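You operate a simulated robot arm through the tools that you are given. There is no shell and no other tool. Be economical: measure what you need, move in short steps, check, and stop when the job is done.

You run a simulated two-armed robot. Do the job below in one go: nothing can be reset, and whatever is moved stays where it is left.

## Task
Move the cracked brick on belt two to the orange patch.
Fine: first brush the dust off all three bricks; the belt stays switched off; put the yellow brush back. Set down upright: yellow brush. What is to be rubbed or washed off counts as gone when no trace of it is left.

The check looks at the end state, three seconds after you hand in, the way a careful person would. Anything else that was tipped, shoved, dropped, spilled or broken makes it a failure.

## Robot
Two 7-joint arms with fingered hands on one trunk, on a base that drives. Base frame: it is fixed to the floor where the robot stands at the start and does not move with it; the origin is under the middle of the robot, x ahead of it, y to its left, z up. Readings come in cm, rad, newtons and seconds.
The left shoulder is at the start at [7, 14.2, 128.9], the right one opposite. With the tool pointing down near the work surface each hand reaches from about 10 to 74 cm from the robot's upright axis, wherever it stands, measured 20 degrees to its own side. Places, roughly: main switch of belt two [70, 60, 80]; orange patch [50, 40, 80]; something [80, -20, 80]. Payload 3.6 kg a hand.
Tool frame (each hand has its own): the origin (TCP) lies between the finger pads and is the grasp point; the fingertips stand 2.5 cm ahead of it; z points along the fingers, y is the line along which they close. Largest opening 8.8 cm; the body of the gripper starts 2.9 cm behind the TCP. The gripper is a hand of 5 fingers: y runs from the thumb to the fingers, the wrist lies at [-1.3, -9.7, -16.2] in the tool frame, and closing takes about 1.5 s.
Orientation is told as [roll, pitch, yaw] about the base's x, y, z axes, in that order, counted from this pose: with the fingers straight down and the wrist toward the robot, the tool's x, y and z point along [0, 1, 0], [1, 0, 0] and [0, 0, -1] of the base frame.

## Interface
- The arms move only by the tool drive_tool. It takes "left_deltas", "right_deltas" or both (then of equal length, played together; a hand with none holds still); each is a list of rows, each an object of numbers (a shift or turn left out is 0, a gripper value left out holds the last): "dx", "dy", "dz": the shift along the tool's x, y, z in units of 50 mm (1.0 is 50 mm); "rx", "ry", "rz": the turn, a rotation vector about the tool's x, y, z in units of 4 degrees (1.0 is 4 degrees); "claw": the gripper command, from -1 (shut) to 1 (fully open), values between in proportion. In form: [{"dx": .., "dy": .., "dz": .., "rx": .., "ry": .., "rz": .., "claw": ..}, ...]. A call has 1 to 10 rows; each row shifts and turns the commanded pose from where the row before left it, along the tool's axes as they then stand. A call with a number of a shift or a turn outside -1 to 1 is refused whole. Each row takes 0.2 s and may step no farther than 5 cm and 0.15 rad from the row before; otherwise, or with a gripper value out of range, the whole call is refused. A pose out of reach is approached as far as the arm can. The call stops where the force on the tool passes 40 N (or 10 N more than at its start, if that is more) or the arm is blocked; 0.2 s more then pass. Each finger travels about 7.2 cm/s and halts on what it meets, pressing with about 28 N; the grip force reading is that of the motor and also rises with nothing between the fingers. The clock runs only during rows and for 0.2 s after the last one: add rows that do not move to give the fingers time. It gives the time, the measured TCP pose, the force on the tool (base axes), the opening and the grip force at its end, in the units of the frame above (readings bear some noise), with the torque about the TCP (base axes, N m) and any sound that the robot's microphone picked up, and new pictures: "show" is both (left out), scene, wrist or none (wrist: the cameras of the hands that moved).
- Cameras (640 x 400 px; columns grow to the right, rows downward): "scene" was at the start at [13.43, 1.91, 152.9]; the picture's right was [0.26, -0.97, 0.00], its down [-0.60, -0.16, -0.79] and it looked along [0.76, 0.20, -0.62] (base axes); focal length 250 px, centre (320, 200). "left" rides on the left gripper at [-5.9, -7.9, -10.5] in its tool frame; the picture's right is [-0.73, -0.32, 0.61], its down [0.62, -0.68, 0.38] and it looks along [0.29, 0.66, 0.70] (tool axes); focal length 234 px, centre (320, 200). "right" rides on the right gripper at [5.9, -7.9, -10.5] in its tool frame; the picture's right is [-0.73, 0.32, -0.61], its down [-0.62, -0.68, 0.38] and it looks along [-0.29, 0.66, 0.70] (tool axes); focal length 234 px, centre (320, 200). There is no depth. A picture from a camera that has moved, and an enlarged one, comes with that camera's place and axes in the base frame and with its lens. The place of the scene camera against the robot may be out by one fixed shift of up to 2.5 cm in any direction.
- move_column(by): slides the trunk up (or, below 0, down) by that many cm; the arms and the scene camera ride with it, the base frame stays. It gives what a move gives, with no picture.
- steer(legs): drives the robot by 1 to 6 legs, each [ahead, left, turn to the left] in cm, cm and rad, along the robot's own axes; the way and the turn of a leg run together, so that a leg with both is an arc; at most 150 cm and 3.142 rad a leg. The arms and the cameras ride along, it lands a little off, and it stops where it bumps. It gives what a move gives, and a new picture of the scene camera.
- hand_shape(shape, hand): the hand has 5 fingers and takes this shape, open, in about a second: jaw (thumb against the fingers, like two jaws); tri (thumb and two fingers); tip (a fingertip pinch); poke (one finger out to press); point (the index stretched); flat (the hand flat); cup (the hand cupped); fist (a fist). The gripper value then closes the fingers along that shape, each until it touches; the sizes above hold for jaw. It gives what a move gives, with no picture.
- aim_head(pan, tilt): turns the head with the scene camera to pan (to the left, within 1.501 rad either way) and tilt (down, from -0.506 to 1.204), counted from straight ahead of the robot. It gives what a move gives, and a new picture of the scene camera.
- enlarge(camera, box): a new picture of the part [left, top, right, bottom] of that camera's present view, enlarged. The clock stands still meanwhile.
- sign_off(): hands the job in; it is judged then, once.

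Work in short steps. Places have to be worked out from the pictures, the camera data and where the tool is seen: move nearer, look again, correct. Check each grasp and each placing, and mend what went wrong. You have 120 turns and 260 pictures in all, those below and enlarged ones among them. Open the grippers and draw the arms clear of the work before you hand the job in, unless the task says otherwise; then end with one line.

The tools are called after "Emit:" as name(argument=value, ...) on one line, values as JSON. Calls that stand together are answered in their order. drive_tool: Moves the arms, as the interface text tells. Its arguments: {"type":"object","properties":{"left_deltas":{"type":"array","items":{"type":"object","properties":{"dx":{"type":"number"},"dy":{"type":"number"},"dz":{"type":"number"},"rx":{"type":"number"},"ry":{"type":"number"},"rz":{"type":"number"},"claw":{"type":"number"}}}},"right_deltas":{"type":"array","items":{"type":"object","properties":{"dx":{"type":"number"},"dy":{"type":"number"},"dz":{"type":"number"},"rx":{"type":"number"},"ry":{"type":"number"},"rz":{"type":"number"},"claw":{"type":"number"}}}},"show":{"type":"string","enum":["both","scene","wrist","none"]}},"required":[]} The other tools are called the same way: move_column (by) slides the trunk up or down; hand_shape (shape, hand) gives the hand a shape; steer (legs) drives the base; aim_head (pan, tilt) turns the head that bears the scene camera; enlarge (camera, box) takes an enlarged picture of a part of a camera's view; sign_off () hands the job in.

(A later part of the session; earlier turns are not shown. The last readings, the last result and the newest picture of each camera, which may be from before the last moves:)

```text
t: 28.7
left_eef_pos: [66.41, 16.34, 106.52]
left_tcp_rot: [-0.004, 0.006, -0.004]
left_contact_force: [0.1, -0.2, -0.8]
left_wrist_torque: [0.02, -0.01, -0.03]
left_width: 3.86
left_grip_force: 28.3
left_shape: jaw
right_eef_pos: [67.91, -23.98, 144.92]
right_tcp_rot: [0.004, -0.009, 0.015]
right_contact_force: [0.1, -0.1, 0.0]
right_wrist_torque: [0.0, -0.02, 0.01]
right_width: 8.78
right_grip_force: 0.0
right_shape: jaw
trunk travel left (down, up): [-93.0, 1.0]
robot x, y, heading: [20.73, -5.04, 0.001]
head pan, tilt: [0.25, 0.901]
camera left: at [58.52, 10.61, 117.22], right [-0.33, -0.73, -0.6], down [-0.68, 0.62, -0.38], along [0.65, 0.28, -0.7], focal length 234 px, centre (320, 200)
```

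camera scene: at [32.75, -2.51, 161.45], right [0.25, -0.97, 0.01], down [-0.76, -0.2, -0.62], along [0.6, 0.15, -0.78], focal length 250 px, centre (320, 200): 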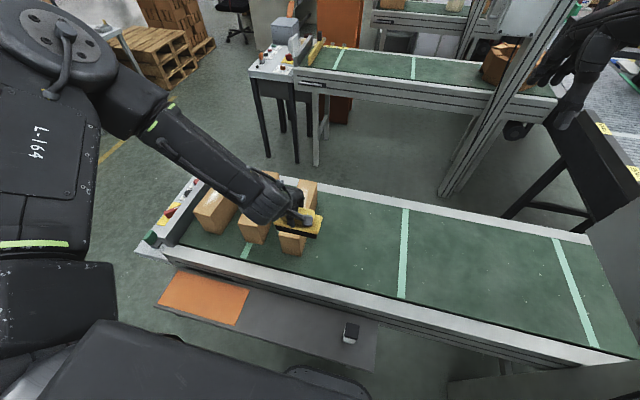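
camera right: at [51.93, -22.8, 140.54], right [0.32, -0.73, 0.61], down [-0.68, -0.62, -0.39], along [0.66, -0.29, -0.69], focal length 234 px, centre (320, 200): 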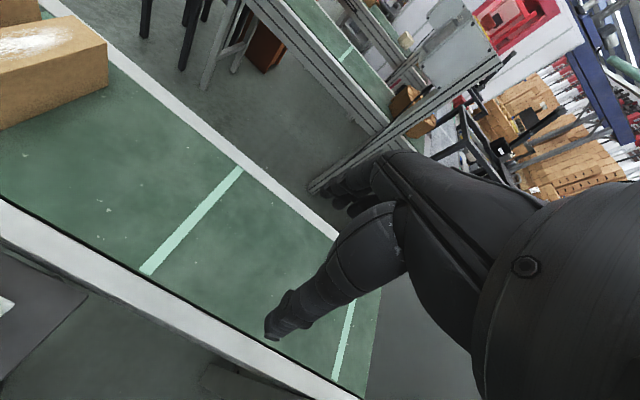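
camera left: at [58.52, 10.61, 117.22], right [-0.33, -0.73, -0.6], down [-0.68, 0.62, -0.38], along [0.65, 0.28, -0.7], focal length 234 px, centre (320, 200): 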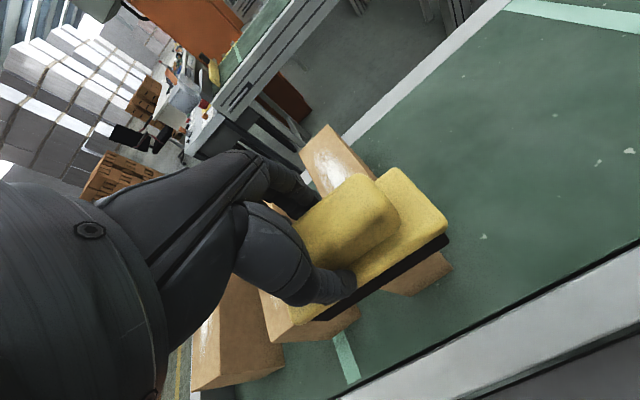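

In position (66.4, 16.3, 106.5). Lower gently toward contact.

Emit:
drive_tool(left_deltas=[{"dz": 0.3}, {"dz": 0.25}, {"dz": 0.15}, {}], show="none")

Emit:
drive_tool(left_deltas=[{"dz": 0.1}, {"dz": 0.04}, {}], show="wrist")

```text
t: 29.7
left_eef_pos: [65.96, 17.61, 105.09]
left_tcp_rot: [-0.007, 0.006, -0.003]
left_contact_force: [-1.2, 0.6, -2.0]
left_wrist_torque: [0.0, 0.0, 0.04]
left_width: 3.84
left_grip_force: 28.2
left_shape: jaw
left hand out of reach, approached as far as the arm can: row 1, 2, 3
right_eef_pos: [67.97, -23.4, 144.94]
right_tcp_rot: [0.003, -0.009, 0.015]
right_contact_force: [0.1, 0.3, -0.4]
right_wrist_torque: [0.0, -0.02, -0.01]
right_width: 8.78
right_grip_force: 0.2
right_shape: jaw
trunk travel left (down, up): [-93.0, 1.0]
robot x, y, heading: [20.2, -5.13, -0.001]
head pan, tilt: [0.25, 0.901]
```

```text
t: 30.5
left_eef_pos: [65.87, 17.81, 104.97]
left_tcp_rot: [-0.005, 0.005, -0.005]
left_contact_force: [0.2, 0.1, -0.9]
left_wrist_torque: [0.02, 0.0, 0.01]
left_width: 3.87
left_grip_force: 27.8
left_shape: jaw
left hand out of reach, approached as far as the arm can: row 1
right_eef_pos: [67.98, -23.56, 144.94]
right_tcp_rot: [0.003, -0.01, 0.016]
right_contact_force: [-0.7, 0.4, 1.0]
right_wrist_torque: [0.0, -0.01, -0.01]
right_width: 8.77
right_grip_force: 0.0
right_shape: jaw
trunk travel left (down, up): [-93.0, 1.0]
robot x, y, heading: [20.31, -5.06, 0.002]
head pan, tilt: [0.25, 0.901]
camera left: at [58.08, 12.12, 115.72], right [-0.33, -0.73, -0.6], down [-0.68, 0.62, -0.38], along [0.65, 0.28, -0.7], focal length 234 px, centre (320, 200)
```

left: 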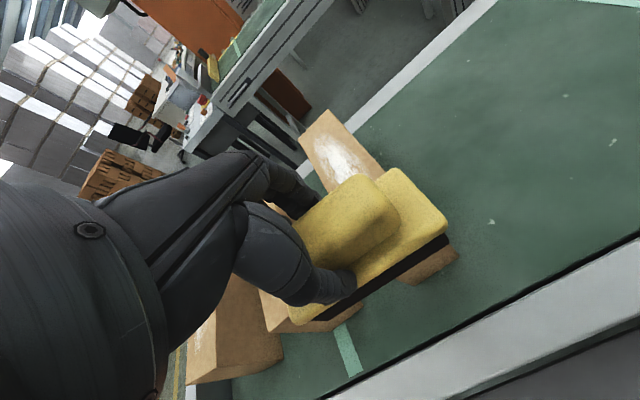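

The limit depends on how far the hand is below the shoulder. I raise the hand relative to the trunk by 12 and lower the trunk by 12.

Emit:
drive_tool(left_deltas=[{"dz": -0.8}, {"dz": -0.8}, {"dz": -0.8, "dx": -0.2}, {"dx": -0.1, "dy": 0.2}, {}], show="none")

Emit:
move_column(by=-11)

```text
t: 31.7
left_eef_pos: [66.98, 16.39, 116.87]
left_tcp_rot: [-0.007, 0.006, -0.003]
left_contact_force: [-0.5, -0.5, -1.6]
left_wrist_torque: [0.04, 0.01, 0.02]
left_width: 3.82
left_grip_force: 28.3
left_shape: jaw
right_eef_pos: [67.98, -23.47, 144.84]
right_tcp_rot: [0.001, -0.01, 0.016]
right_contact_force: [-0.1, 1.0, 0.8]
right_wrist_torque: [-0.02, 0.01, 0.01]
right_width: 8.76
right_grip_force: 0.0
right_shape: jaw
trunk travel left (down, up): [-93.0, 1.0]
robot x, y, heading: [20.68, -4.87, 0.002]
head pan, tilt: [0.25, 0.901]
```

```text
t: 33.1
left_eef_pos: [66.96, 16.4, 105.9]
left_tcp_rot: [-0.005, 0.007, -0.004]
left_contact_force: [-0.5, -0.7, -1.8]
left_wrist_torque: [0.05, 0.04, -0.01]
left_width: 3.79
left_grip_force: 27.8
left_shape: jaw
right_eef_pos: [67.94, -23.53, 133.94]
right_tcp_rot: [0.003, -0.009, 0.016]
right_contact_force: [0.5, -0.5, 1.1]
right_wrist_torque: [0.0, -0.01, -0.03]
right_width: 8.79
right_grip_force: 0.1
right_shape: jaw
trunk travel left (down, up): [-82.0, 12.0]
robot x, y, heading: [20.21, -5.11, -0.001]
head pan, tilt: [0.25, 0.901]
```

Good: exactly where wanted with reach to spare. Lower by the arm until contact.

Emit:
drive_tool(left_deltas=[{"dz": 0.3}, {"dz": 0.2}, {"dz": 0.1}, {}], show="wrist")

```text
t: 34.1
left_eef_pos: [66.96, 16.32, 102.84]
left_tcp_rot: [-0.005, 0.006, -0.002]
left_contact_force: [0.7, 1.7, 3.1]
left_wrist_torque: [-0.06, -0.1, 0.04]
left_width: 3.78
left_grip_force: 28.1
left_shape: jaw
right_eef_pos: [67.98, -23.49, 133.89]
right_tcp_rot: [0.002, -0.01, 0.013]
right_contact_force: [-0.3, 0.8, 0.1]
right_wrist_torque: [-0.02, -0.02, -0.01]
right_width: 8.78
right_grip_force: 0.0
right_shape: jaw
trunk travel left (down, up): [-82.0, 12.0]
robot x, y, heading: [20.18, -5.39, 0.003]
head pan, tilt: [0.25, 0.901]
camera left: at [59.12, 10.66, 113.58], right [-0.33, -0.73, -0.6], down [-0.68, 0.62, -0.38], along [0.65, 0.28, -0.7], focal length 234 px, centre (320, 200)
```

left: 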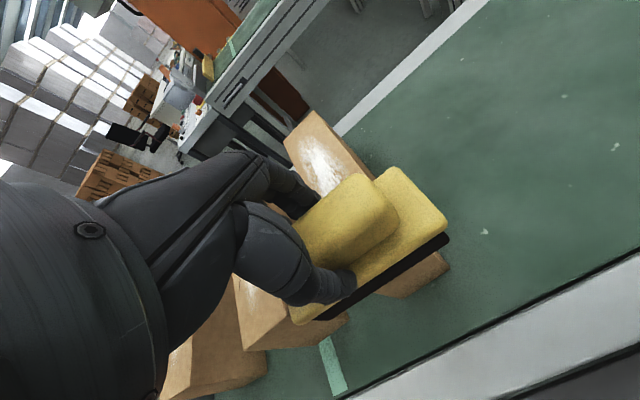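

Light contact (≈5 N) at z 102.84. Stroke forward along the brick by ~17 cm.

Emit:
drive_tool(left_deltas=[{"dy": 0.4}, {"dy": 0.4, "dx": 0.02}, {"dy": 0.4, "dx": 0.02}, {"dy": 0.4, "dx": 0.02}, {"dy": 0.4, "dx": 0.02}, {"dy": 0.4, "dx": 0.02}, {"dy": 0.4}, {"dy": 0.4}, {}], show="both")

```text
t: 36.1
left_eef_pos: [82.15, 17.28, 103.51]
left_tcp_rot: [-0.006, 0.002, -0.004]
left_contact_force: [-0.7, 0.0, -1.7]
left_wrist_torque: [0.02, 0.02, 0.0]
left_width: 3.7
left_grip_force: 28.0
left_shape: jaw
left hand out of reach, approached as far as the arm can: row 8
right_eef_pos: [67.96, -23.53, 133.94]
right_tcp_rot: [0.001, -0.01, 0.015]
right_contact_force: [0.5, 0.5, -0.1]
right_wrist_torque: [0.0, -0.02, 0.01]
right_width: 8.76
right_grip_force: 0.0
right_shape: jaw
trunk travel left (down, up): [-82.0, 12.0]
robot x, y, heading: [20.03, -5.54, 0.002]
head pan, tilt: [0.25, 0.901]
camera scene: at [32.66, -3.53, 150.48], right [0.25, -0.97, 0.0], down [-0.76, -0.19, -0.62], along [0.6, 0.15, -0.78], focal length 250 px, centre (320, 200)
camera left: at [74.37, 11.53, 114.17], right [-0.33, -0.73, -0.6], down [-0.68, 0.62, -0.38], along [0.66, 0.28, -0.7], focal length 234 px, centre (320, 200)
```

scene: 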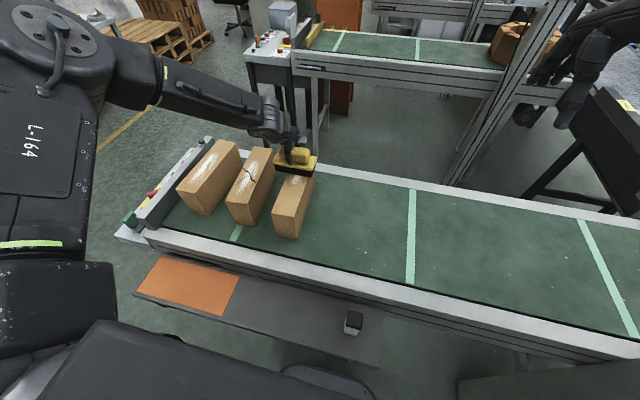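
left: 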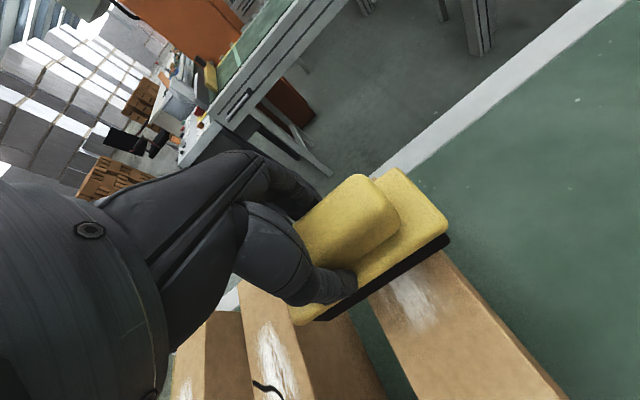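

The near part is clean; dust remains beyond x≈76 because the reach limit lifted the brush. I raise and draw the brush back 10 cm, drive 7 cm ahead, then continue.

Emit:
drive_tool(left_deltas=[{"dz": -0.4}, {"dy": -0.9}, {"dy": -0.9}, {"dy": -0.6}, {}], show="none")

Emit:
steer(legs=[[7, 0, 0]])

```text
t: 37.4
left_eef_pos: [70.21, 17.3, 105.46]
left_tcp_rot: [-0.007, 0.006, -0.004]
left_contact_force: [-0.1, -1.0, -2.1]
left_wrist_torque: [0.01, 0.02, 0.02]
left_width: 3.7
left_grip_force: 27.9
left_shape: jaw
right_eef_pos: [68.09, -23.57, 133.86]
right_tcp_rot: [0.002, -0.01, 0.016]
right_contact_force: [-1.1, -0.8, -0.2]
right_wrist_torque: [0.01, -0.02, -0.01]
right_width: 8.78
right_grip_force: 0.0
right_shape: jaw
trunk travel left (down, up): [-82.0, 12.0]
robot x, y, heading: [20.24, -5.16, 0.001]
head pan, tilt: [0.25, 0.901]
```

```text
t: 38.6
left_eef_pos: [75.22, 16.63, 106.19]
left_tcp_rot: [-0.018, -0.014, -0.029]
left_contact_force: [0.2, 0.2, -1.5]
left_wrist_torque: [0.02, -0.02, -0.03]
left_width: 3.71
left_grip_force: 27.9
left_shape: jaw
right_eef_pos: [71.32, -23.69, 135.46]
right_tcp_rot: [-0.008, -0.038, -0.01]
right_contact_force: [-0.6, 0.6, -0.1]
right_wrist_torque: [0.0, 0.03, 0.01]
right_width: 8.78
right_grip_force: 0.1
right_shape: jaw
trunk travel left (down, up): [-82.0, 12.0]
robot x, y, heading: [26.64, -5.67, -0.027]
head pan, tilt: [0.25, 0.901]
stopped in leg 1: the robot was blocked; the commanded pose is now the measured one
camera scene: at [36.4, -2.64, 150.69], right [0.22, -0.98, 0.02], down [-0.75, -0.18, -0.63], along [0.62, 0.13, -0.77], focal length 250 px, centre (320, 200)
```

scene: 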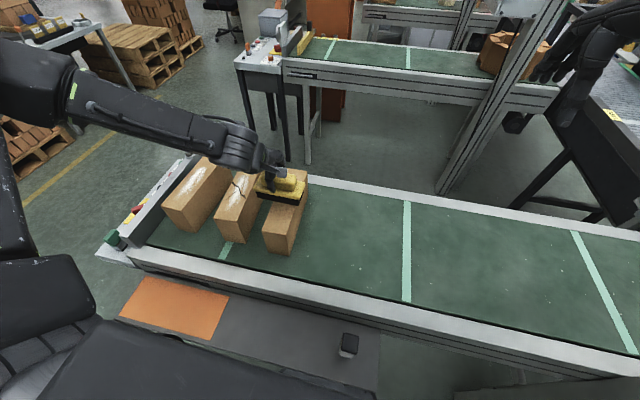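

Blocked (body touches the shelf/frame). Back off 3 cm at once.

Emit:
steer(legs=[[-2.5, 0, 0.027]])

```text
t: 39.3
left_eef_pos: [74.95, 16.63, 106.15]
left_tcp_rot: [-0.014, -0.01, -0.03]
left_contact_force: [-0.1, -0.5, -1.6]
left_wrist_torque: [-0.01, 0.03, -0.01]
left_width: 3.71
left_grip_force: 28.3
left_shape: jaw
right_eef_pos: [71.13, -23.69, 135.61]
right_tcp_rot: [-0.008, -0.041, -0.007]
right_contact_force: [-1.1, -0.4, -0.1]
right_wrist_torque: [-0.02, 0.02, 0.02]
right_width: 8.8
right_grip_force: 0.1
right_shape: jaw
trunk travel left (down, up): [-82.0, 12.0]
robot x, y, heading: [26.33, -5.1, -0.023]
head pan, tilt: [0.25, 0.901]
stopped in leg 1: the robot was blocked; the commanded pose is now the measured one
camera scene: at [36.41, -2.73, 150.63], right [0.22, -0.97, 0.01], down [-0.75, -0.18, -0.63], along [0.62, 0.13, -0.78], focal length 250 px, centre (320, 200)
```

scene: 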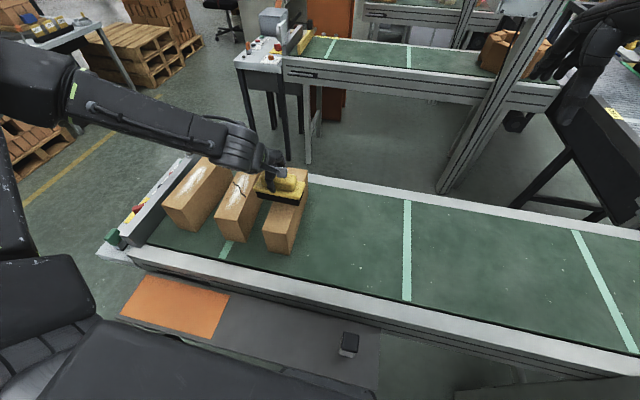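

Still blocked in place; try a pure backward move without turning.

Emit:
steer(legs=[[-6, 0, 0]])

```text
t: 40.0
left_eef_pos: [74.66, 16.37, 105.81]
left_tcp_rot: [-0.013, -0.002, -0.029]
left_contact_force: [0.2, -0.8, -2.3]
left_wrist_torque: [0.0, -0.01, 0.0]
left_width: 3.72
left_grip_force: 27.8
left_shape: jaw
right_eef_pos: [70.96, -23.64, 135.37]
right_tcp_rot: [-0.009, -0.042, -0.005]
right_contact_force: [0.6, -0.4, 0.0]
right_wrist_torque: [0.01, 0.0, -0.01]
right_width: 8.77
right_grip_force: 0.1
right_shape: jaw
trunk travel left (down, up): [-82.0, 12.0]
robot x, y, heading: [24.84, -5.25, -0.029]
head pan, tilt: [0.25, 0.901]
stopped in leg 1: the robot was blocked; the commanded pose is now the measured one
camera scene: at [36.26, -2.93, 150.53], right [0.22, -0.98, 0.01], down [-0.76, -0.18, -0.63], along [0.61, 0.13, -0.78], focal length 250 px, centre (320, 200)
```

scene: 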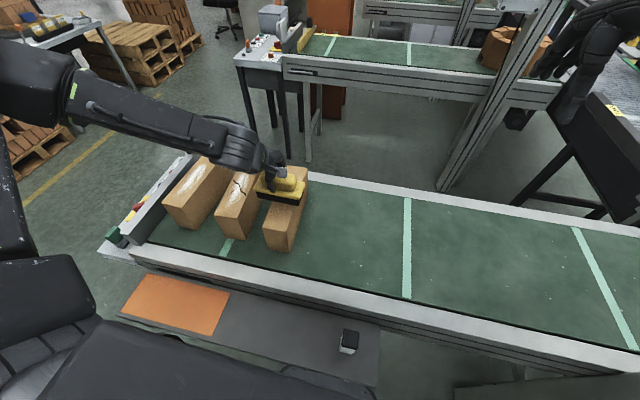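

It is creeping back; keep backing.

Emit:
steer(legs=[[-4, 0, 0]])

```text
t: 40.8
left_eef_pos: [74.1, 16.06, 105.52]
left_tcp_rot: [-0.011, 0.003, -0.032]
left_contact_force: [-0.1, 0.1, -0.4]
left_wrist_torque: [0.04, -0.03, 0.04]
left_width: 3.7
left_grip_force: 28.0
left_shape: jaw
right_eef_pos: [70.52, -24.0, 135.06]
right_tcp_rot: [-0.005, -0.036, -0.004]
right_contact_force: [-1.0, 0.7, 0.1]
right_wrist_torque: [0.0, -0.02, 0.0]
right_width: 8.77
right_grip_force: 0.1
right_shape: jaw
trunk travel left (down, up): [-82.0, 12.0]
robot x, y, heading: [23.9, -5.41, -0.022]
head pan, tilt: [0.25, 0.901]
stopped in leg 1: the robot was blocked; the commanded pose is now the measured one
camera scene: at [35.86, -3.44, 150.49], right [0.22, -0.98, 0.01], down [-0.76, -0.18, -0.62], along [0.61, 0.13, -0.78], focal length 250 px, centre (320, 200)
```

scene: 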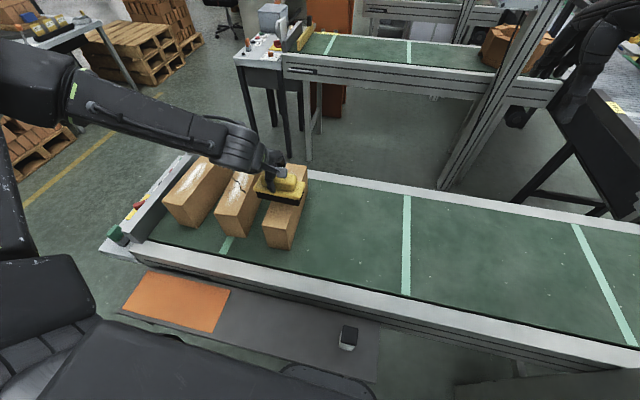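

Emit:
steer(legs=[[-4, 0, 0]])

```text
t: 41.5
left_eef_pos: [73.42, 15.59, 105.41]
left_tcp_rot: [-0.007, 0.006, -0.036]
left_contact_force: [-0.6, -0.2, -2.1]
left_wrist_torque: [0.06, 0.02, 0.01]
left_width: 3.37
left_grip_force: 28.2
left_shape: jaw
right_eef_pos: [70.0, -24.57, 134.82]
right_tcp_rot: [-0.001, -0.034, -0.005]
right_contact_force: [0.5, 1.2, -0.7]
right_wrist_torque: [0.0, -0.01, 0.01]
right_width: 8.75
right_grip_force: 0.1
right_shape: jaw
trunk travel left (down, up): [-82.0, 12.0]
robot x, y, heading: [23.12, -5.26, -0.024]
head pan, tilt: [0.25, 0.901]
stopped in leg 1: the robot was blocked; the commanded pose is now the measured one
camera scene: at [35.47, -3.95, 150.47], right [0.22, -0.98, 0.0], down [-0.76, -0.17, -0.62], along [0.61, 0.14, -0.78], focal length 250 px, centre (320, 200)
```

scene: 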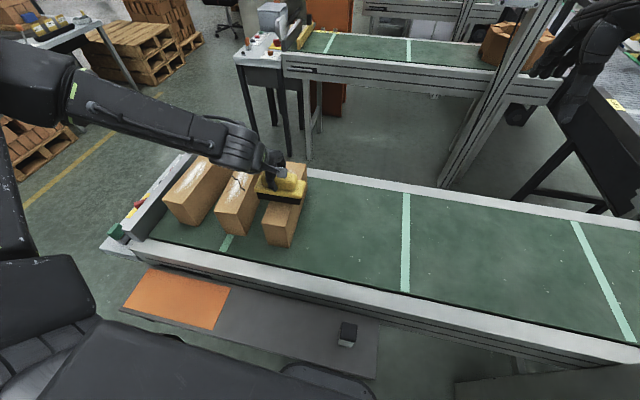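

Emit:
steer(legs=[[-4, 0, 0]])

Emit:
enlarge(camera="left", box=[0, 0, 640, 400])

```text
t: 42.4
left_eef_pos: [70.31, 15.64, 105.09]
left_tcp_rot: [-0.006, 0.014, -0.031]
left_contact_force: [0.9, -0.2, -2.4]
left_wrist_torque: [-0.04, 0.01, -0.01]
left_width: 3.36
left_grip_force: 27.8
left_shape: jaw
right_eef_pos: [66.98, -24.58, 134.47]
right_tcp_rot: [-0.001, -0.024, -0.005]
right_contact_force: [1.4, -0.6, 0.0]
right_wrist_torque: [0.02, 0.04, -0.04]
right_width: 8.78
right_grip_force: 0.1
right_shape: jaw
trunk travel left (down, up): [-82.0, 12.0]
robot x, y, heading: [19.39, -5.56, -0.024]
head pan, tilt: [0.25, 0.901]
camera scene: at [32.57, -3.98, 150.37], right [0.22, -0.98, 0.0], down [-0.77, -0.17, -0.62], along [0.6, 0.14, -0.79], focal length 250 px, centre (320, 200)
```

scene: 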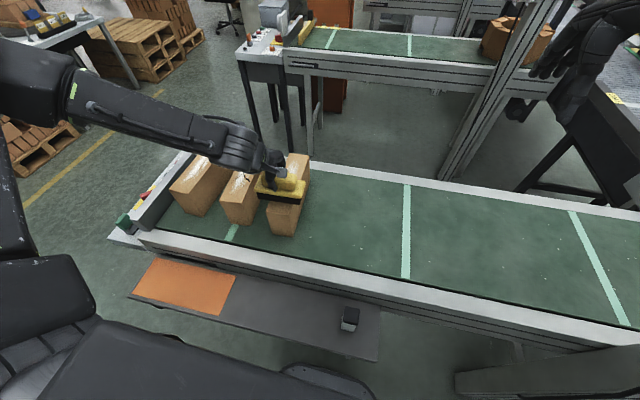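

```text
1.00 times, centred on (320, 200) of left (not enlarged: the box is as wide or as high as the picture)
camera zoom: at [62.34, 10.24, 115.89], right [-0.35, -0.72, -0.6], down [-0.67, 0.64, -0.38], along [0.66, 0.27, -0.71], focal length 234 px, centre (320, 200)
```

zoom: 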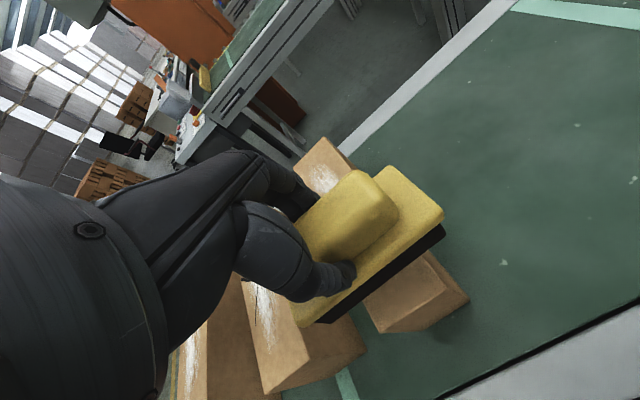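

Free again, nothing moved. Rather than driving closer, I'll turn the hand (brush long axis along the bricks, wrist to the left), which extends the reach. First straighten the heading, then raise and rotate.

Emit:
steer(legs=[[1, 0, 0.024]])

Emit:
drive_tool(left_deltas=[{"dz": -0.6}, {"rz": 1}, {"rz": 1}, {"rz": 1}, {"rz": 1}, {"rz": 1}, {"rz": 1}, {"rz": 1}, {"rz": 1}, {"rz": 1}], show="wrist")

```text
t: 43.2
left_eef_pos: [69.82, 16.88, 105.66]
left_tcp_rot: [-0.003, 0.006, -0.008]
left_contact_force: [-0.6, -0.1, -1.3]
left_wrist_torque: [-0.02, 0.01, 0.0]
left_width: 3.36
left_grip_force: 28.3
left_shape: jaw
right_eef_pos: [67.19, -23.49, 134.87]
right_tcp_rot: [-0.001, -0.035, 0.019]
right_contact_force: [0.6, -0.2, -0.5]
right_wrist_torque: [-0.03, -0.04, 0.0]
right_width: 8.79
right_grip_force: 0.0
right_shape: jaw
trunk travel left (down, up): [-82.0, 12.0]
robot x, y, heading: [19.89, -5.43, -0.003]
head pan, tilt: [0.25, 0.901]
camera scene: at [32.22, -3.78, 150.51], right [0.24, -0.97, 0.0], down [-0.76, -0.19, -0.62], along [0.6, 0.15, -0.78], focal length 250 px, centre (320, 200)
```

scene: 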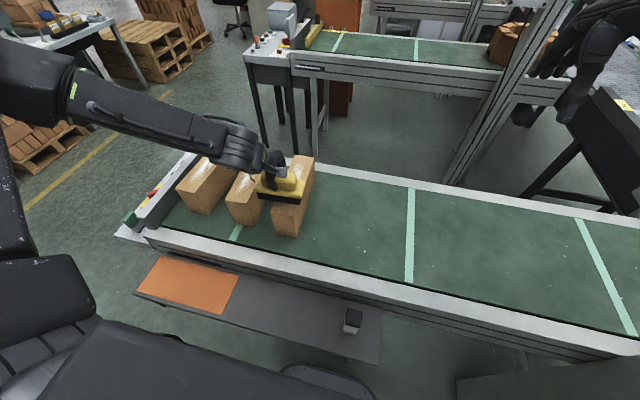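

```text
t: 45.4
left_eef_pos: [70.09, 16.99, 108.3]
left_tcp_rot: [-0.01, 0.002, -0.637]
left_contact_force: [0.4, -0.3, -1.5]
left_wrist_torque: [-0.01, -0.01, -0.01]
left_width: 3.39
left_grip_force: 27.7
left_shape: jaw
right_eef_pos: [67.59, -23.33, 134.87]
right_tcp_rot: [-0.002, -0.032, 0.02]
right_contact_force: [0.1, 0.2, -0.6]
right_wrist_torque: [-0.05, -0.02, 0.01]
right_width: 8.78
right_grip_force: 0.0
right_shape: jaw
trunk travel left (down, up): [-82.0, 12.0]
robot x, y, heading: [20.34, -5.29, -0.008]
head pan, tilt: [0.25, 0.901]
camera left: at [60.4, 17.14, 119.13], right [-0.7, -0.4, -0.6], down [-0.18, 0.9, -0.39], along [0.7, -0.16, -0.7], focal length 234 px, centre (320, 200)
```

left: 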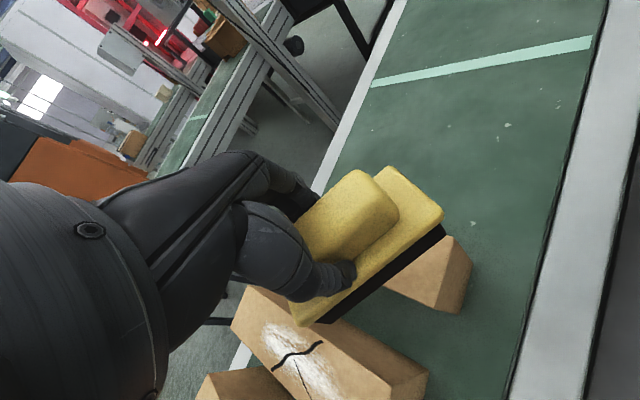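

Rotation works fine. Continue to yaw ≈ −1.53 (parallel to the brick).

Emit:
drive_tool(left_deltas=[{"rz": 1}, {"rz": 1}, {"rz": 1}, {"rz": 1}, {"rz": 1}, {"rz": 1}, {"rz": 1}, {"rz": 1}, {"rz": 1}, {"rz": 1}], show="none")

Emit:
drive_tool(left_deltas=[{"rz": 1}, {"rz": 1}, {"rz": 0.8}, {}], show="both")

```text
t: 47.6
left_eef_pos: [70.11, 16.9, 108.47]
left_tcp_rot: [-0.008, -0.005, -1.336]
left_contact_force: [0.4, -0.3, -2.2]
left_wrist_torque: [0.01, -0.02, -0.01]
left_width: 3.39
left_grip_force: 28.0
left_shape: jaw
right_eef_pos: [67.65, -23.47, 134.87]
right_tcp_rot: [0.0, -0.031, 0.019]
right_contact_force: [1.3, -0.7, -0.4]
right_wrist_torque: [0.01, -0.03, 0.02]
right_width: 8.78
right_grip_force: 0.0
right_shape: jaw
trunk travel left (down, up): [-82.0, 12.0]
robot x, y, heading: [20.13, -5.28, -0.006]
head pan, tilt: [0.25, 0.901]
```

```text
t: 48.6
left_eef_pos: [70.12, 17.02, 108.49]
left_tcp_rot: [-0.006, -0.006, -1.531]
left_contact_force: [0.4, -0.5, -1.3]
left_wrist_torque: [0.04, -0.01, 0.0]
left_width: 3.37
left_grip_force: 27.8
left_shape: jaw
right_eef_pos: [67.63, -23.41, 134.92]
right_tcp_rot: [-0.001, -0.032, 0.018]
right_contact_force: [-0.7, 0.0, 0.0]
right_wrist_torque: [0.01, 0.0, -0.03]
right_width: 8.77
right_grip_force: 0.0
right_shape: jaw
trunk travel left (down, up): [-82.0, 12.0]
robot x, y, heading: [19.75, -5.4, -0.004]
head pan, tilt: [0.25, 0.901]
camera scene: at [32.6, -3.67, 150.47], right [0.24, -0.97, 0.0], down [-0.76, -0.19, -0.62], along [0.6, 0.15, -0.78], focal length 250 px, centre (320, 200)
camera left: at [64.03, 24.75, 119.11], right [-0.74, 0.29, -0.6], down [0.59, 0.7, -0.39], along [0.31, -0.65, -0.69], focal length 234 px, centre (320, 200)
```

scene: 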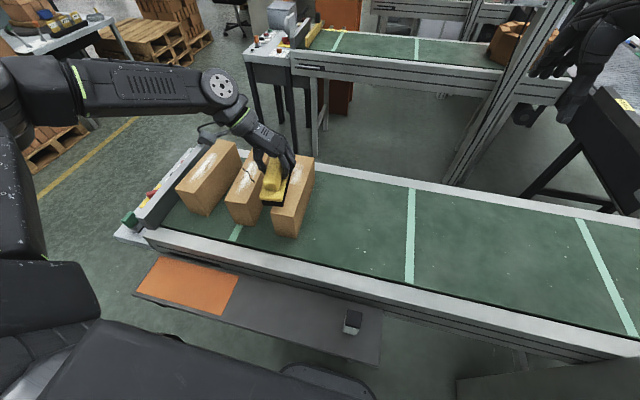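
left: 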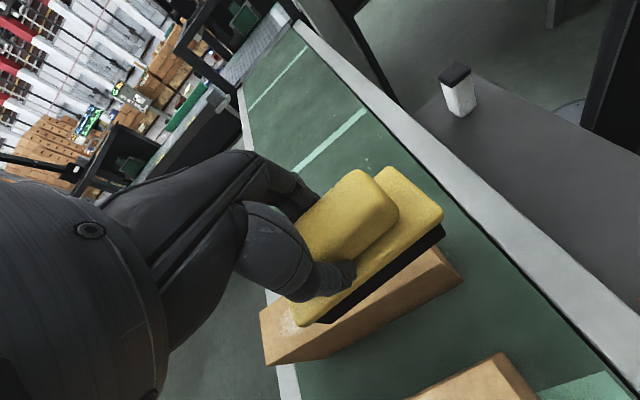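

Now go over the dusty far half: to (79, 15.9), and lower to just above contact.

Emit:
drive_tool(left_deltas=[{"dx": 0.8, "dy": 0.1}, {"dx": 0.9, "dy": 0.05}, {"dz": 0.6}, {"dz": 0.4}, {"dz": 0.1}, {}], show="wrist")

```text
t: 50.0
left_eef_pos: [74.42, 16.51, 105.96]
left_tcp_rot: [-0.005, -0.002, -1.53]
left_contact_force: [0.6, 0.4, -1.9]
left_wrist_torque: [-0.01, -0.03, 0.03]
left_width: 3.37
left_grip_force: 27.8
left_shape: jaw
left hand out of reach, approached as far as the arm can: row 2, 3, 4, 5
right_eef_pos: [67.58, -23.35, 134.91]
right_tcp_rot: [-0.001, -0.032, 0.019]
right_contact_force: [-0.8, 0.7, -0.2]
right_wrist_torque: [0.0, -0.01, 0.0]
right_width: 8.8
right_grip_force: 0.0
right_shape: jaw
trunk travel left (down, up): [-82.0, 12.0]
robot x, y, heading: [20.21, -5.11, -0.001]
head pan, tilt: [0.25, 0.901]
camera left: at [68.3, 24.29, 116.57], right [-0.74, 0.29, -0.6], down [0.59, 0.7, -0.39], along [0.31, -0.65, -0.69], focal length 234 px, centre (320, 200)
```

left: 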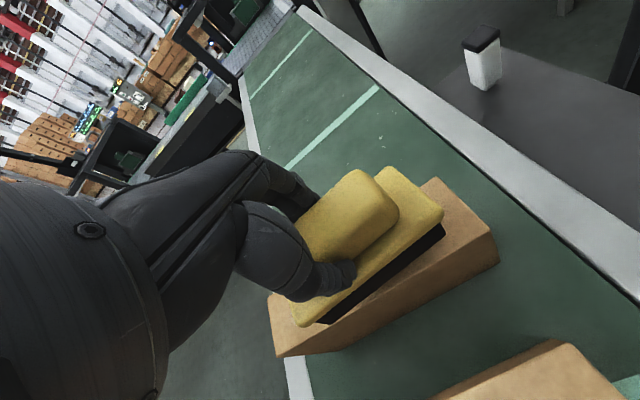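

At far reach the hand must be lower relative to the shoulder. I raise the trunk 10 and turn the hand back to ≈ −0.8 rad.

Emit:
move_column(by=10)

Emit:
drive_tool(left_deltas=[{"rz": -1}, {"rz": -1}, {"rz": -1}, {"rz": -1}, {"rz": -1}, {"rz": -1}, {"rz": -1}, {"rz": -1}, {"rz": -1}, {"rz": -1}], show="none")

Emit:
drive_tool(left_deltas=[{"dx": 0.5, "dy": 0.5}, {"dz": 0.7}, {"dz": 0.7}, {"dz": 0.7}, {}], show="wrist")

```text
t: 51.3
left_eef_pos: [74.4, 16.48, 115.87]
left_tcp_rot: [-0.007, -0.004, -1.528]
left_contact_force: [0.7, -0.1, -1.7]
left_wrist_torque: [-0.04, 0.01, 0.01]
left_width: 3.36
left_grip_force: 28.6
left_shape: jaw
right_eef_pos: [67.67, -23.43, 144.93]
right_tcp_rot: [-0.001, -0.032, 0.019]
right_contact_force: [-0.1, 0.0, 1.3]
right_wrist_torque: [0.03, 0.0, 0.01]
right_width: 8.77
right_grip_force: 0.0
right_shape: jaw
trunk travel left (down, up): [-92.0, 2.0]
robot x, y, heading: [20.24, -5.03, -0.001]
head pan, tilt: [0.25, 0.901]
```

```text
t: 53.5
left_eef_pos: [74.47, 16.39, 115.86]
left_tcp_rot: [-0.006, 0.0, -0.828]
left_contact_force: [0.1, -0.3, -1.9]
left_wrist_torque: [0.0, 0.04, -0.01]
left_width: 3.38
left_grip_force: 28.0
left_shape: jaw
right_eef_pos: [67.7, -23.5, 144.83]
right_tcp_rot: [-0.001, -0.031, 0.021]
right_contact_force: [0.4, 0.5, -0.2]
right_wrist_torque: [-0.03, 0.02, -0.04]
right_width: 8.79
right_grip_force: 0.0
right_shape: jaw
trunk travel left (down, up): [-92.0, 2.0]
robot x, y, heading: [20.03, -4.8, -0.003]
head pan, tilt: [0.25, 0.901]
```

```text
t: 54.7
left_eef_pos: [76.19, 15.73, 109.64]
left_tcp_rot: [-0.006, 0.003, -0.831]
left_contact_force: [0.8, -0.2, -1.6]
left_wrist_torque: [0.03, 0.01, 0.03]
left_width: 3.41
left_grip_force: 28.1
left_shape: jaw
left hand out of reach, approached as far as the arm can: row 3, 4
right_eef_pos: [67.64, -23.52, 144.78]
right_tcp_rot: [-0.002, -0.031, 0.019]
right_contact_force: [-0.3, -0.4, -0.2]
right_wrist_torque: [0.02, 0.03, -0.01]
right_width: 8.76
right_grip_force: 0.0
right_shape: jaw
trunk travel left (down, up): [-92.0, 2.0]
robot x, y, heading: [20.19, -5.31, -0.007]
head pan, tilt: [0.25, 0.901]
camera left: at [66.46, 17.73, 120.32], right [-0.76, -0.25, -0.6], down [0.0, 0.92, -0.39], along [0.65, -0.29, -0.7], focal length 234 px, centre (320, 200)
```

left: 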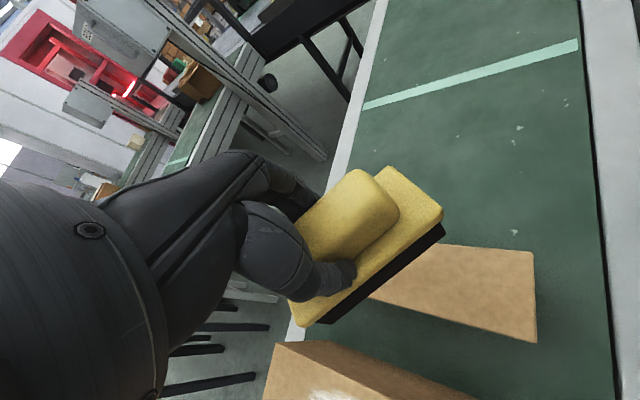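

Analysis: the shoulder–wrist distance tops out near 48 cm, so yaw 0 with the shoulder level with the wrist reaches farthest. Rotate back to yaw 0, raising the hand, then lower the trunk.

Emit:
drive_tool(left_deltas=[{"rz": -1, "dz": -0.3}, {"rz": -1, "dz": -0.3}, {"rz": -1, "dz": -0.3}, {"rz": -1, "dz": -0.3}, {"rz": -1, "dz": -0.3}, {"rz": -1, "dz": -0.3}, {"rz": -1, "dz": -0.3}, {"rz": -1, "dz": -0.3}, {"rz": -1, "dz": -0.3}, {"rz": -1, "dz": -0.3}], show="none")

Emit:
drive_tool(left_deltas=[{"rz": -1}, {"rz": -0.95}, {}], show="none")

Emit:
move_column(by=-18)

```text
t: 56.9
left_eef_pos: [75.95, 15.91, 124.79]
left_tcp_rot: [-0.004, 0.004, -0.13]
left_contact_force: [0.1, 0.1, -2.0]
left_wrist_torque: [0.0, 0.0, -0.02]
left_width: 3.38
left_grip_force: 28.2
left_shape: jaw
right_eef_pos: [67.58, -23.35, 144.77]
right_tcp_rot: [0.0, -0.032, 0.02]
right_contact_force: [-0.3, 0.2, 0.1]
right_wrist_torque: [0.01, -0.01, -0.03]
right_width: 8.78
right_grip_force: 0.1
right_shape: jaw
trunk travel left (down, up): [-92.0, 2.0]
robot x, y, heading: [20.4, -5.31, 0.0]
head pan, tilt: [0.25, 0.901]
```

```text
t: 57.7
left_eef_pos: [76.01, 15.88, 124.66]
left_tcp_rot: [-0.004, 0.005, 0.003]
left_contact_force: [0.1, -0.2, -1.4]
left_wrist_torque: [0.0, -0.02, 0.03]
left_width: 3.36
left_grip_force: 28.3
left_shape: jaw
right_eef_pos: [67.66, -23.44, 144.8]
right_tcp_rot: [-0.002, -0.033, 0.018]
right_contact_force: [1.2, -1.3, -0.6]
right_wrist_torque: [0.02, -0.01, 0.03]
right_width: 8.76
right_grip_force: 0.1
right_shape: jaw
trunk travel left (down, up): [-92.0, 2.0]
robot x, y, heading: [20.12, -5.62, -0.004]
head pan, tilt: [0.25, 0.901]
```

```text
t: 59.7
left_eef_pos: [75.51, 16.06, 106.93]
left_tcp_rot: [-0.007, 0.0, 0.003]
left_contact_force: [-0.2, -0.8, -1.1]
left_wrist_torque: [0.0, 0.03, 0.03]
left_width: 3.38
left_grip_force: 28.0
left_shape: jaw
right_eef_pos: [66.88, -23.12, 127.0]
right_tcp_rot: [-0.003, -0.038, 0.02]
right_contact_force: [-1.1, 0.1, 0.5]
right_wrist_torque: [0.02, -0.02, 0.03]
right_width: 8.78
right_grip_force: 0.0
right_shape: jaw
trunk travel left (down, up): [-74.0, 20.0]
robot x, y, heading: [20.15, -5.43, -0.003]
head pan, tilt: [0.25, 0.901]
```

Both hands shifted back ~0.6 cm, perhaps a body contact; look straight down at the robot's front.

Emit:
aim_head(pan=0.0, tilt=1.2)

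```text
t: 60.5
left_eef_pos: [75.42, 16.15, 106.87]
left_tcp_rot: [-0.006, 0.0, 0.002]
left_contact_force: [0.5, -0.4, -1.9]
left_wrist_torque: [0.02, -0.04, -0.02]
left_width: 3.37
left_grip_force: 28.0
left_shape: jaw
right_eef_pos: [66.88, -23.26, 127.19]
right_tcp_rot: [-0.004, -0.039, 0.019]
right_contact_force: [-0.1, 0.0, 0.0]
right_wrist_torque: [-0.02, -0.02, 0.0]
right_width: 8.78
right_grip_force: 0.0
right_shape: jaw
trunk travel left (down, up): [-74.0, 20.0]
robot x, y, heading: [20.45, -4.92, -0.001]
head pan, tilt: [0.0, 1.201]
camera scene: at [30.03, -5.29, 140.56], right [0.0, -1.0, 0.0], down [-0.93, 0.0, -0.37], along [0.37, 0.0, -0.93], focal length 250 px, centre (320, 200)
```

scene: 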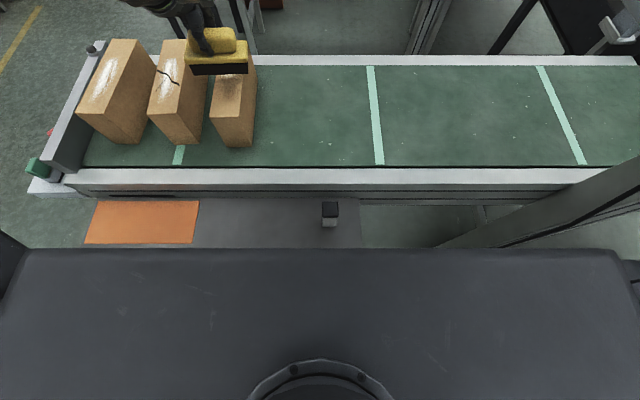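

No contact with shelf visible. Proceed: lower until contact at x≈75.5.

Emit:
drive_tool(left_deltas=[{"dz": 0.4}, {"dz": 0.25}, {"dz": 0.12}, {}], show="none")

```text
t: 61.5
left_eef_pos: [75.52, 15.95, 102.99]
left_tcp_rot: [-0.007, 0.0, 0.002]
left_contact_force: [-0.1, 0.6, 1.1]
left_wrist_torque: [0.01, -0.05, 0.01]
left_width: 3.39
left_grip_force: 28.0
left_shape: jaw
right_eef_pos: [66.87, -23.3, 127.13]
right_tcp_rot: [-0.004, -0.039, 0.019]
right_contact_force: [0.1, -0.2, -0.2]
right_wrist_torque: [0.0, 0.01, 0.0]
right_width: 8.78
right_grip_force: 0.1
right_shape: jaw
trunk travel left (down, up): [-74.0, 20.0]
robot x, y, heading: [20.01, -5.53, -0.003]
head pan, tilt: [0.0, 1.201]
```

Contact begins (~3 N). Press 2–3 mm more and stroke forward, then back.

Emit:
drive_tool(left_deltas=[{"dz": 0.05, "dy": 0.3}, {"dy": 0.3}, {"dy": 0.3}, {"dy": 0.3}, {"dy": 0.3}, {"dy": 0.25}, {}], show="wrist")

```text
t: 63.1
left_eef_pos: [84.3, 16.0, 102.9]
left_tcp_rot: [-0.006, -0.001, 0.005]
left_contact_force: [-4.6, -0.5, 12.4]
left_wrist_torque: [-0.02, 0.04, -0.02]
left_width: 3.41
left_grip_force: 27.8
left_shape: jaw
right_eef_pos: [66.89, -23.12, 127.23]
right_tcp_rot: [-0.002, -0.039, 0.021]
right_contact_force: [0.1, -0.2, 0.5]
right_wrist_torque: [-0.01, 0.0, -0.01]
right_width: 8.8
right_grip_force: 0.1
right_shape: jaw
trunk travel left (down, up): [-74.0, 20.0]
robot x, y, heading: [20.39, -5.28, 0.001]
head pan, tilt: [0.0, 1.201]
camera left: at [76.41, 10.24, 113.6], right [-0.32, -0.73, -0.6], down [-0.68, 0.62, -0.39], along [0.66, 0.29, -0.7], focal length 234 px, centre (320, 200)
```

left: 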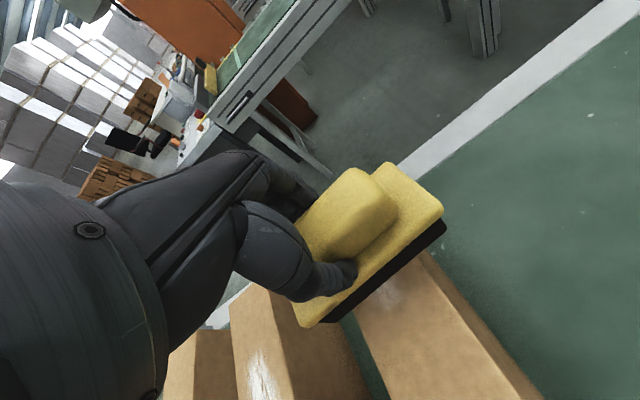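

Reached x=84.3 with ~13 N. A faint trace remains; stroke back and forth again.

Emit:
drive_tool(left_deltas=[{"dy": -0.4, "dx": 0.08}, {"dy": -0.4}, {"dy": -0.4}, {"dy": -0.4}, {"dy": -0.4, "dx": -0.1}, {"dy": 0.4}, {"dy": 0.4}, {"dy": 0.4}, {"dy": 0.4}, {"dy": 0.38}], show="none")

Emit:
drive_tool(left_deltas=[{"dz": -0.5}, {"dz": -0.8, "dy": -0.4}, {"dy": -0.8}, {"dy": -0.8}, {"dy": -0.8}, {"dy": -0.8}, {}], show="both")

```text
t: 65.3
left_eef_pos: [84.07, 15.89, 102.93]
left_tcp_rot: [-0.006, -0.001, 0.005]
left_contact_force: [-4.7, -1.2, 9.9]
left_wrist_torque: [-0.03, -0.02, -0.03]
left_width: 3.5
left_grip_force: 28.2
left_shape: jaw
right_eef_pos: [66.76, -23.16, 127.15]
right_tcp_rot: [-0.003, -0.039, 0.019]
right_contact_force: [0.3, -0.4, -0.2]
right_wrist_torque: [0.02, -0.02, -0.03]
right_width: 8.78
right_grip_force: 0.1
right_shape: jaw
trunk travel left (down, up): [-74.0, 20.0]
robot x, y, heading: [20.13, -5.26, -0.003]
head pan, tilt: [0.0, 1.201]
```

```text
t: 66.9
left_eef_pos: [66.12, 15.66, 109.36]
left_tcp_rot: [-0.005, 0.001, 0.004]
left_contact_force: [-0.4, -0.4, -2.3]
left_wrist_torque: [0.01, 0.01, 0.02]
left_width: 3.47
left_grip_force: 27.9
left_shape: jaw
right_eef_pos: [66.91, -23.27, 127.13]
right_tcp_rot: [-0.001, -0.038, 0.02]
right_contact_force: [0.0, -0.1, 0.4]
right_wrist_torque: [-0.02, 0.0, -0.01]
right_width: 8.79
right_grip_force: 0.2
right_shape: jaw
trunk travel left (down, up): [-74.0, 20.0]
robot x, y, heading: [19.59, -5.28, -0.008]
head pan, tilt: [0.0, 1.201]
camera scene: at [30.02, -5.35, 140.55], right [0.0, -1.0, 0.0], down [-0.93, 0.0, -0.37], along [0.37, 0.0, -0.93], focal length 250 px, centre (320, 200)
camera left: at [58.3, 10.05, 120.17], right [-0.32, -0.73, -0.6], down [-0.68, 0.62, -0.39], along [0.66, 0.29, -0.7], focal length 234 px, centre (320, 200)
```

scene: 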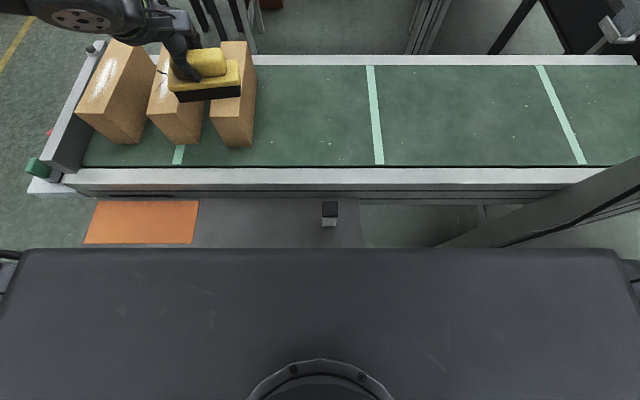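
left: 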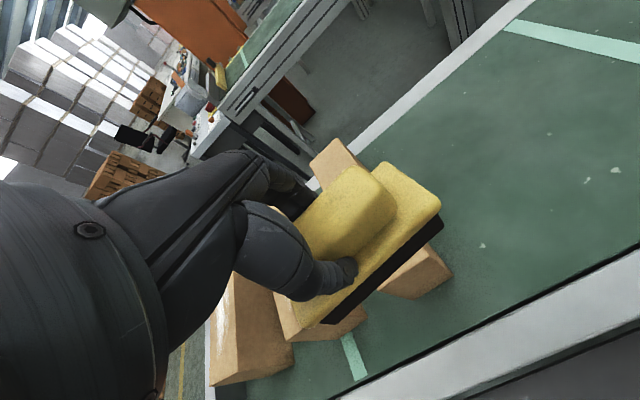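

Right brick looks clean. Shift the base 13 cm left for the middle brick, and look at it.

Emit:
steer(legs=[[1, 13, 0]])

Emit:
enlarge(camera="scene", box=[60, 20, 340, 195])

Emit:
enlarge(camera="left", box=[0, 0, 640, 400])

```text
t: 68.2
left_eef_pos: [67.91, 28.54, 109.2]
left_tcp_rot: [-0.003, 0.006, 0.003]
left_contact_force: [-0.5, 1.0, -1.3]
left_wrist_torque: [-0.01, -0.02, -0.01]
left_width: 3.44
left_grip_force: 28.2
left_shape: jaw
right_eef_pos: [68.75, -10.65, 126.66]
right_tcp_rot: [0.0, -0.03, 0.02]
right_contact_force: [-0.2, -0.4, -0.3]
right_wrist_torque: [-0.01, 0.07, 0.0]
right_width: 8.77
right_grip_force: 0.0
right_shape: jaw
trunk travel left (down, up): [-74.0, 20.0]
robot x, y, heading: [21.13, 7.49, -0.001]
head pan, tilt: [0.0, 1.201]
camera scene: at [32.02, 7.26, 140.48], right [0.0, -1.0, 0.0], down [-0.93, 0.0, -0.36], along [0.36, 0.0, -0.93], focal length 250 px, centre (320, 200)
```

scene: 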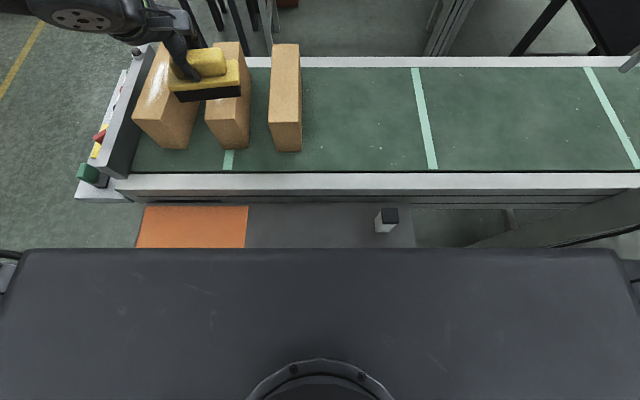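

```text
2.29 times, centred on (200, 108) of scene
camera zoom: at [32.02, 7.26, 140.48], right [0.0, -1.0, 0.0], down [-0.93, 0.0, -0.36], along [0.36, 0.0, -0.93], focal length 572 px, centre (594, 411)
```

zoom: 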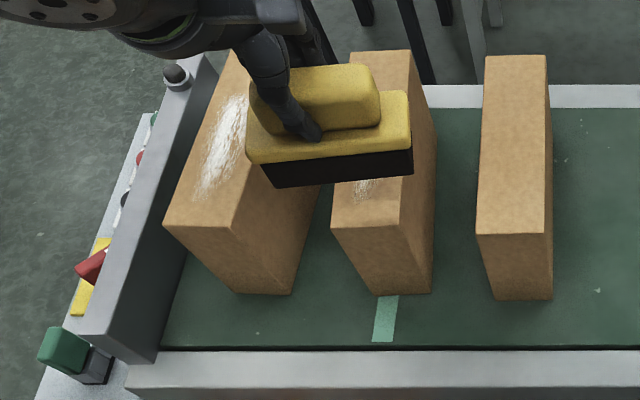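

```text
1.00 times, centred on (320, 200) of left (not enlarged: the box is as wide or as high as the picture)
camera zoom: at [60.19, 22.7, 119.93], right [-0.32, -0.73, -0.6], down [-0.69, 0.62, -0.38], along [0.65, 0.29, -0.7], focal length 234 px, centre (320, 200)
```

zoom: 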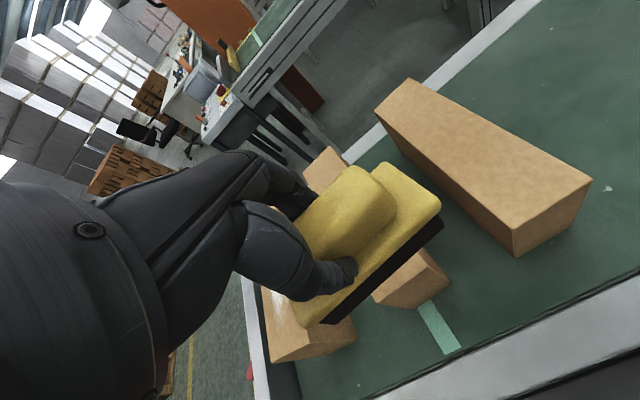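

Right brick fully clean. Middle brick's dust starts at x≈70, centre line y≈28.5→30. Lower onto its near end.

Emit:
drive_tool(left_deltas=[{"dx": 0.12, "dz": 0.5}, {"dz": 0.5}, {"dz": 0.2}, {"dz": 0.1}, {}], show="none")

```text
t: 69.4
left_eef_pos: [67.74, 29.17, 102.97]
left_tcp_rot: [-0.003, 0.001, 0.004]
left_contact_force: [3.1, 3.1, 17.8]
left_wrist_torque: [-0.08, -0.47, 0.06]
left_width: 3.49
left_grip_force: 27.9
left_shape: jaw
right_eef_pos: [68.42, -10.61, 126.92]
right_tcp_rot: [-0.001, -0.034, 0.019]
right_contact_force: [0.1, -1.0, 0.1]
right_wrist_torque: [-0.02, 0.02, -0.03]
right_width: 8.77
right_grip_force: 0.1
right_shape: jaw
trunk travel left (down, up): [-74.0, 20.0]
robot x, y, heading: [21.34, 7.96, -0.001]
head pan, tilt: [0.0, 1.201]
```

Contact ~19 N, a bit firm; ease 2 mm and stroke forward along the brick.

Emit:
drive_tool(left_deltas=[{"dz": -0.05}, {"dy": 0.4, "dx": 0.03}, {"dy": 0.4, "dx": 0.03}, {"dy": 0.4, "dx": 0.03}, {"dy": 0.4, "dx": 0.03}, {"dy": 0.4, "dx": 0.03}, {"dy": 0.4, "dx": 0.03}, {"dy": 0.4, "dx": 0.03}, {"dy": 0.4, "dx": 0.03}, {}], show="wrist")

```text
t: 71.6
left_eef_pos: [83.8, 30.4, 102.9]
left_tcp_rot: [-0.002, 0.005, 0.003]
left_contact_force: [-2.0, -0.3, 5.0]
left_wrist_torque: [-0.04, -0.09, -0.03]
left_width: 3.45
left_grip_force: 28.3
left_shape: jaw
right_eef_pos: [68.56, -10.58, 126.92]
right_tcp_rot: [0.001, -0.033, 0.02]
right_contact_force: [-0.8, -0.2, 0.3]
right_wrist_torque: [0.0, 0.0, -0.01]
right_width: 8.77
right_grip_force: 0.0
right_shape: jaw
trunk travel left (down, up): [-74.0, 20.0]
robot x, y, heading: [21.33, 7.32, -0.003]
head pan, tilt: [0.0, 1.201]
camera left: at [75.98, 24.57, 113.65], right [-0.32, -0.73, -0.6], down [-0.68, 0.62, -0.38], along [0.65, 0.29, -0.7], focal length 234 px, centre (320, 200)
```

left: 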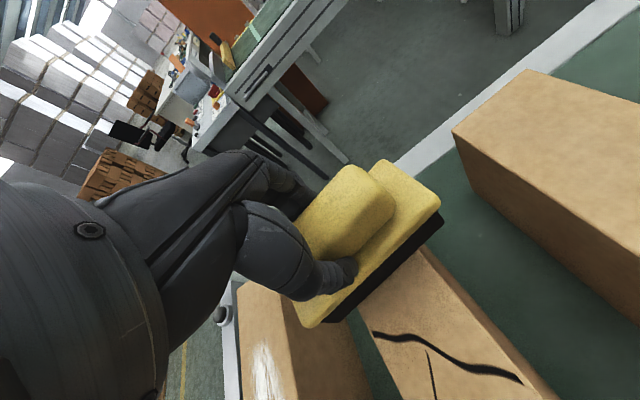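

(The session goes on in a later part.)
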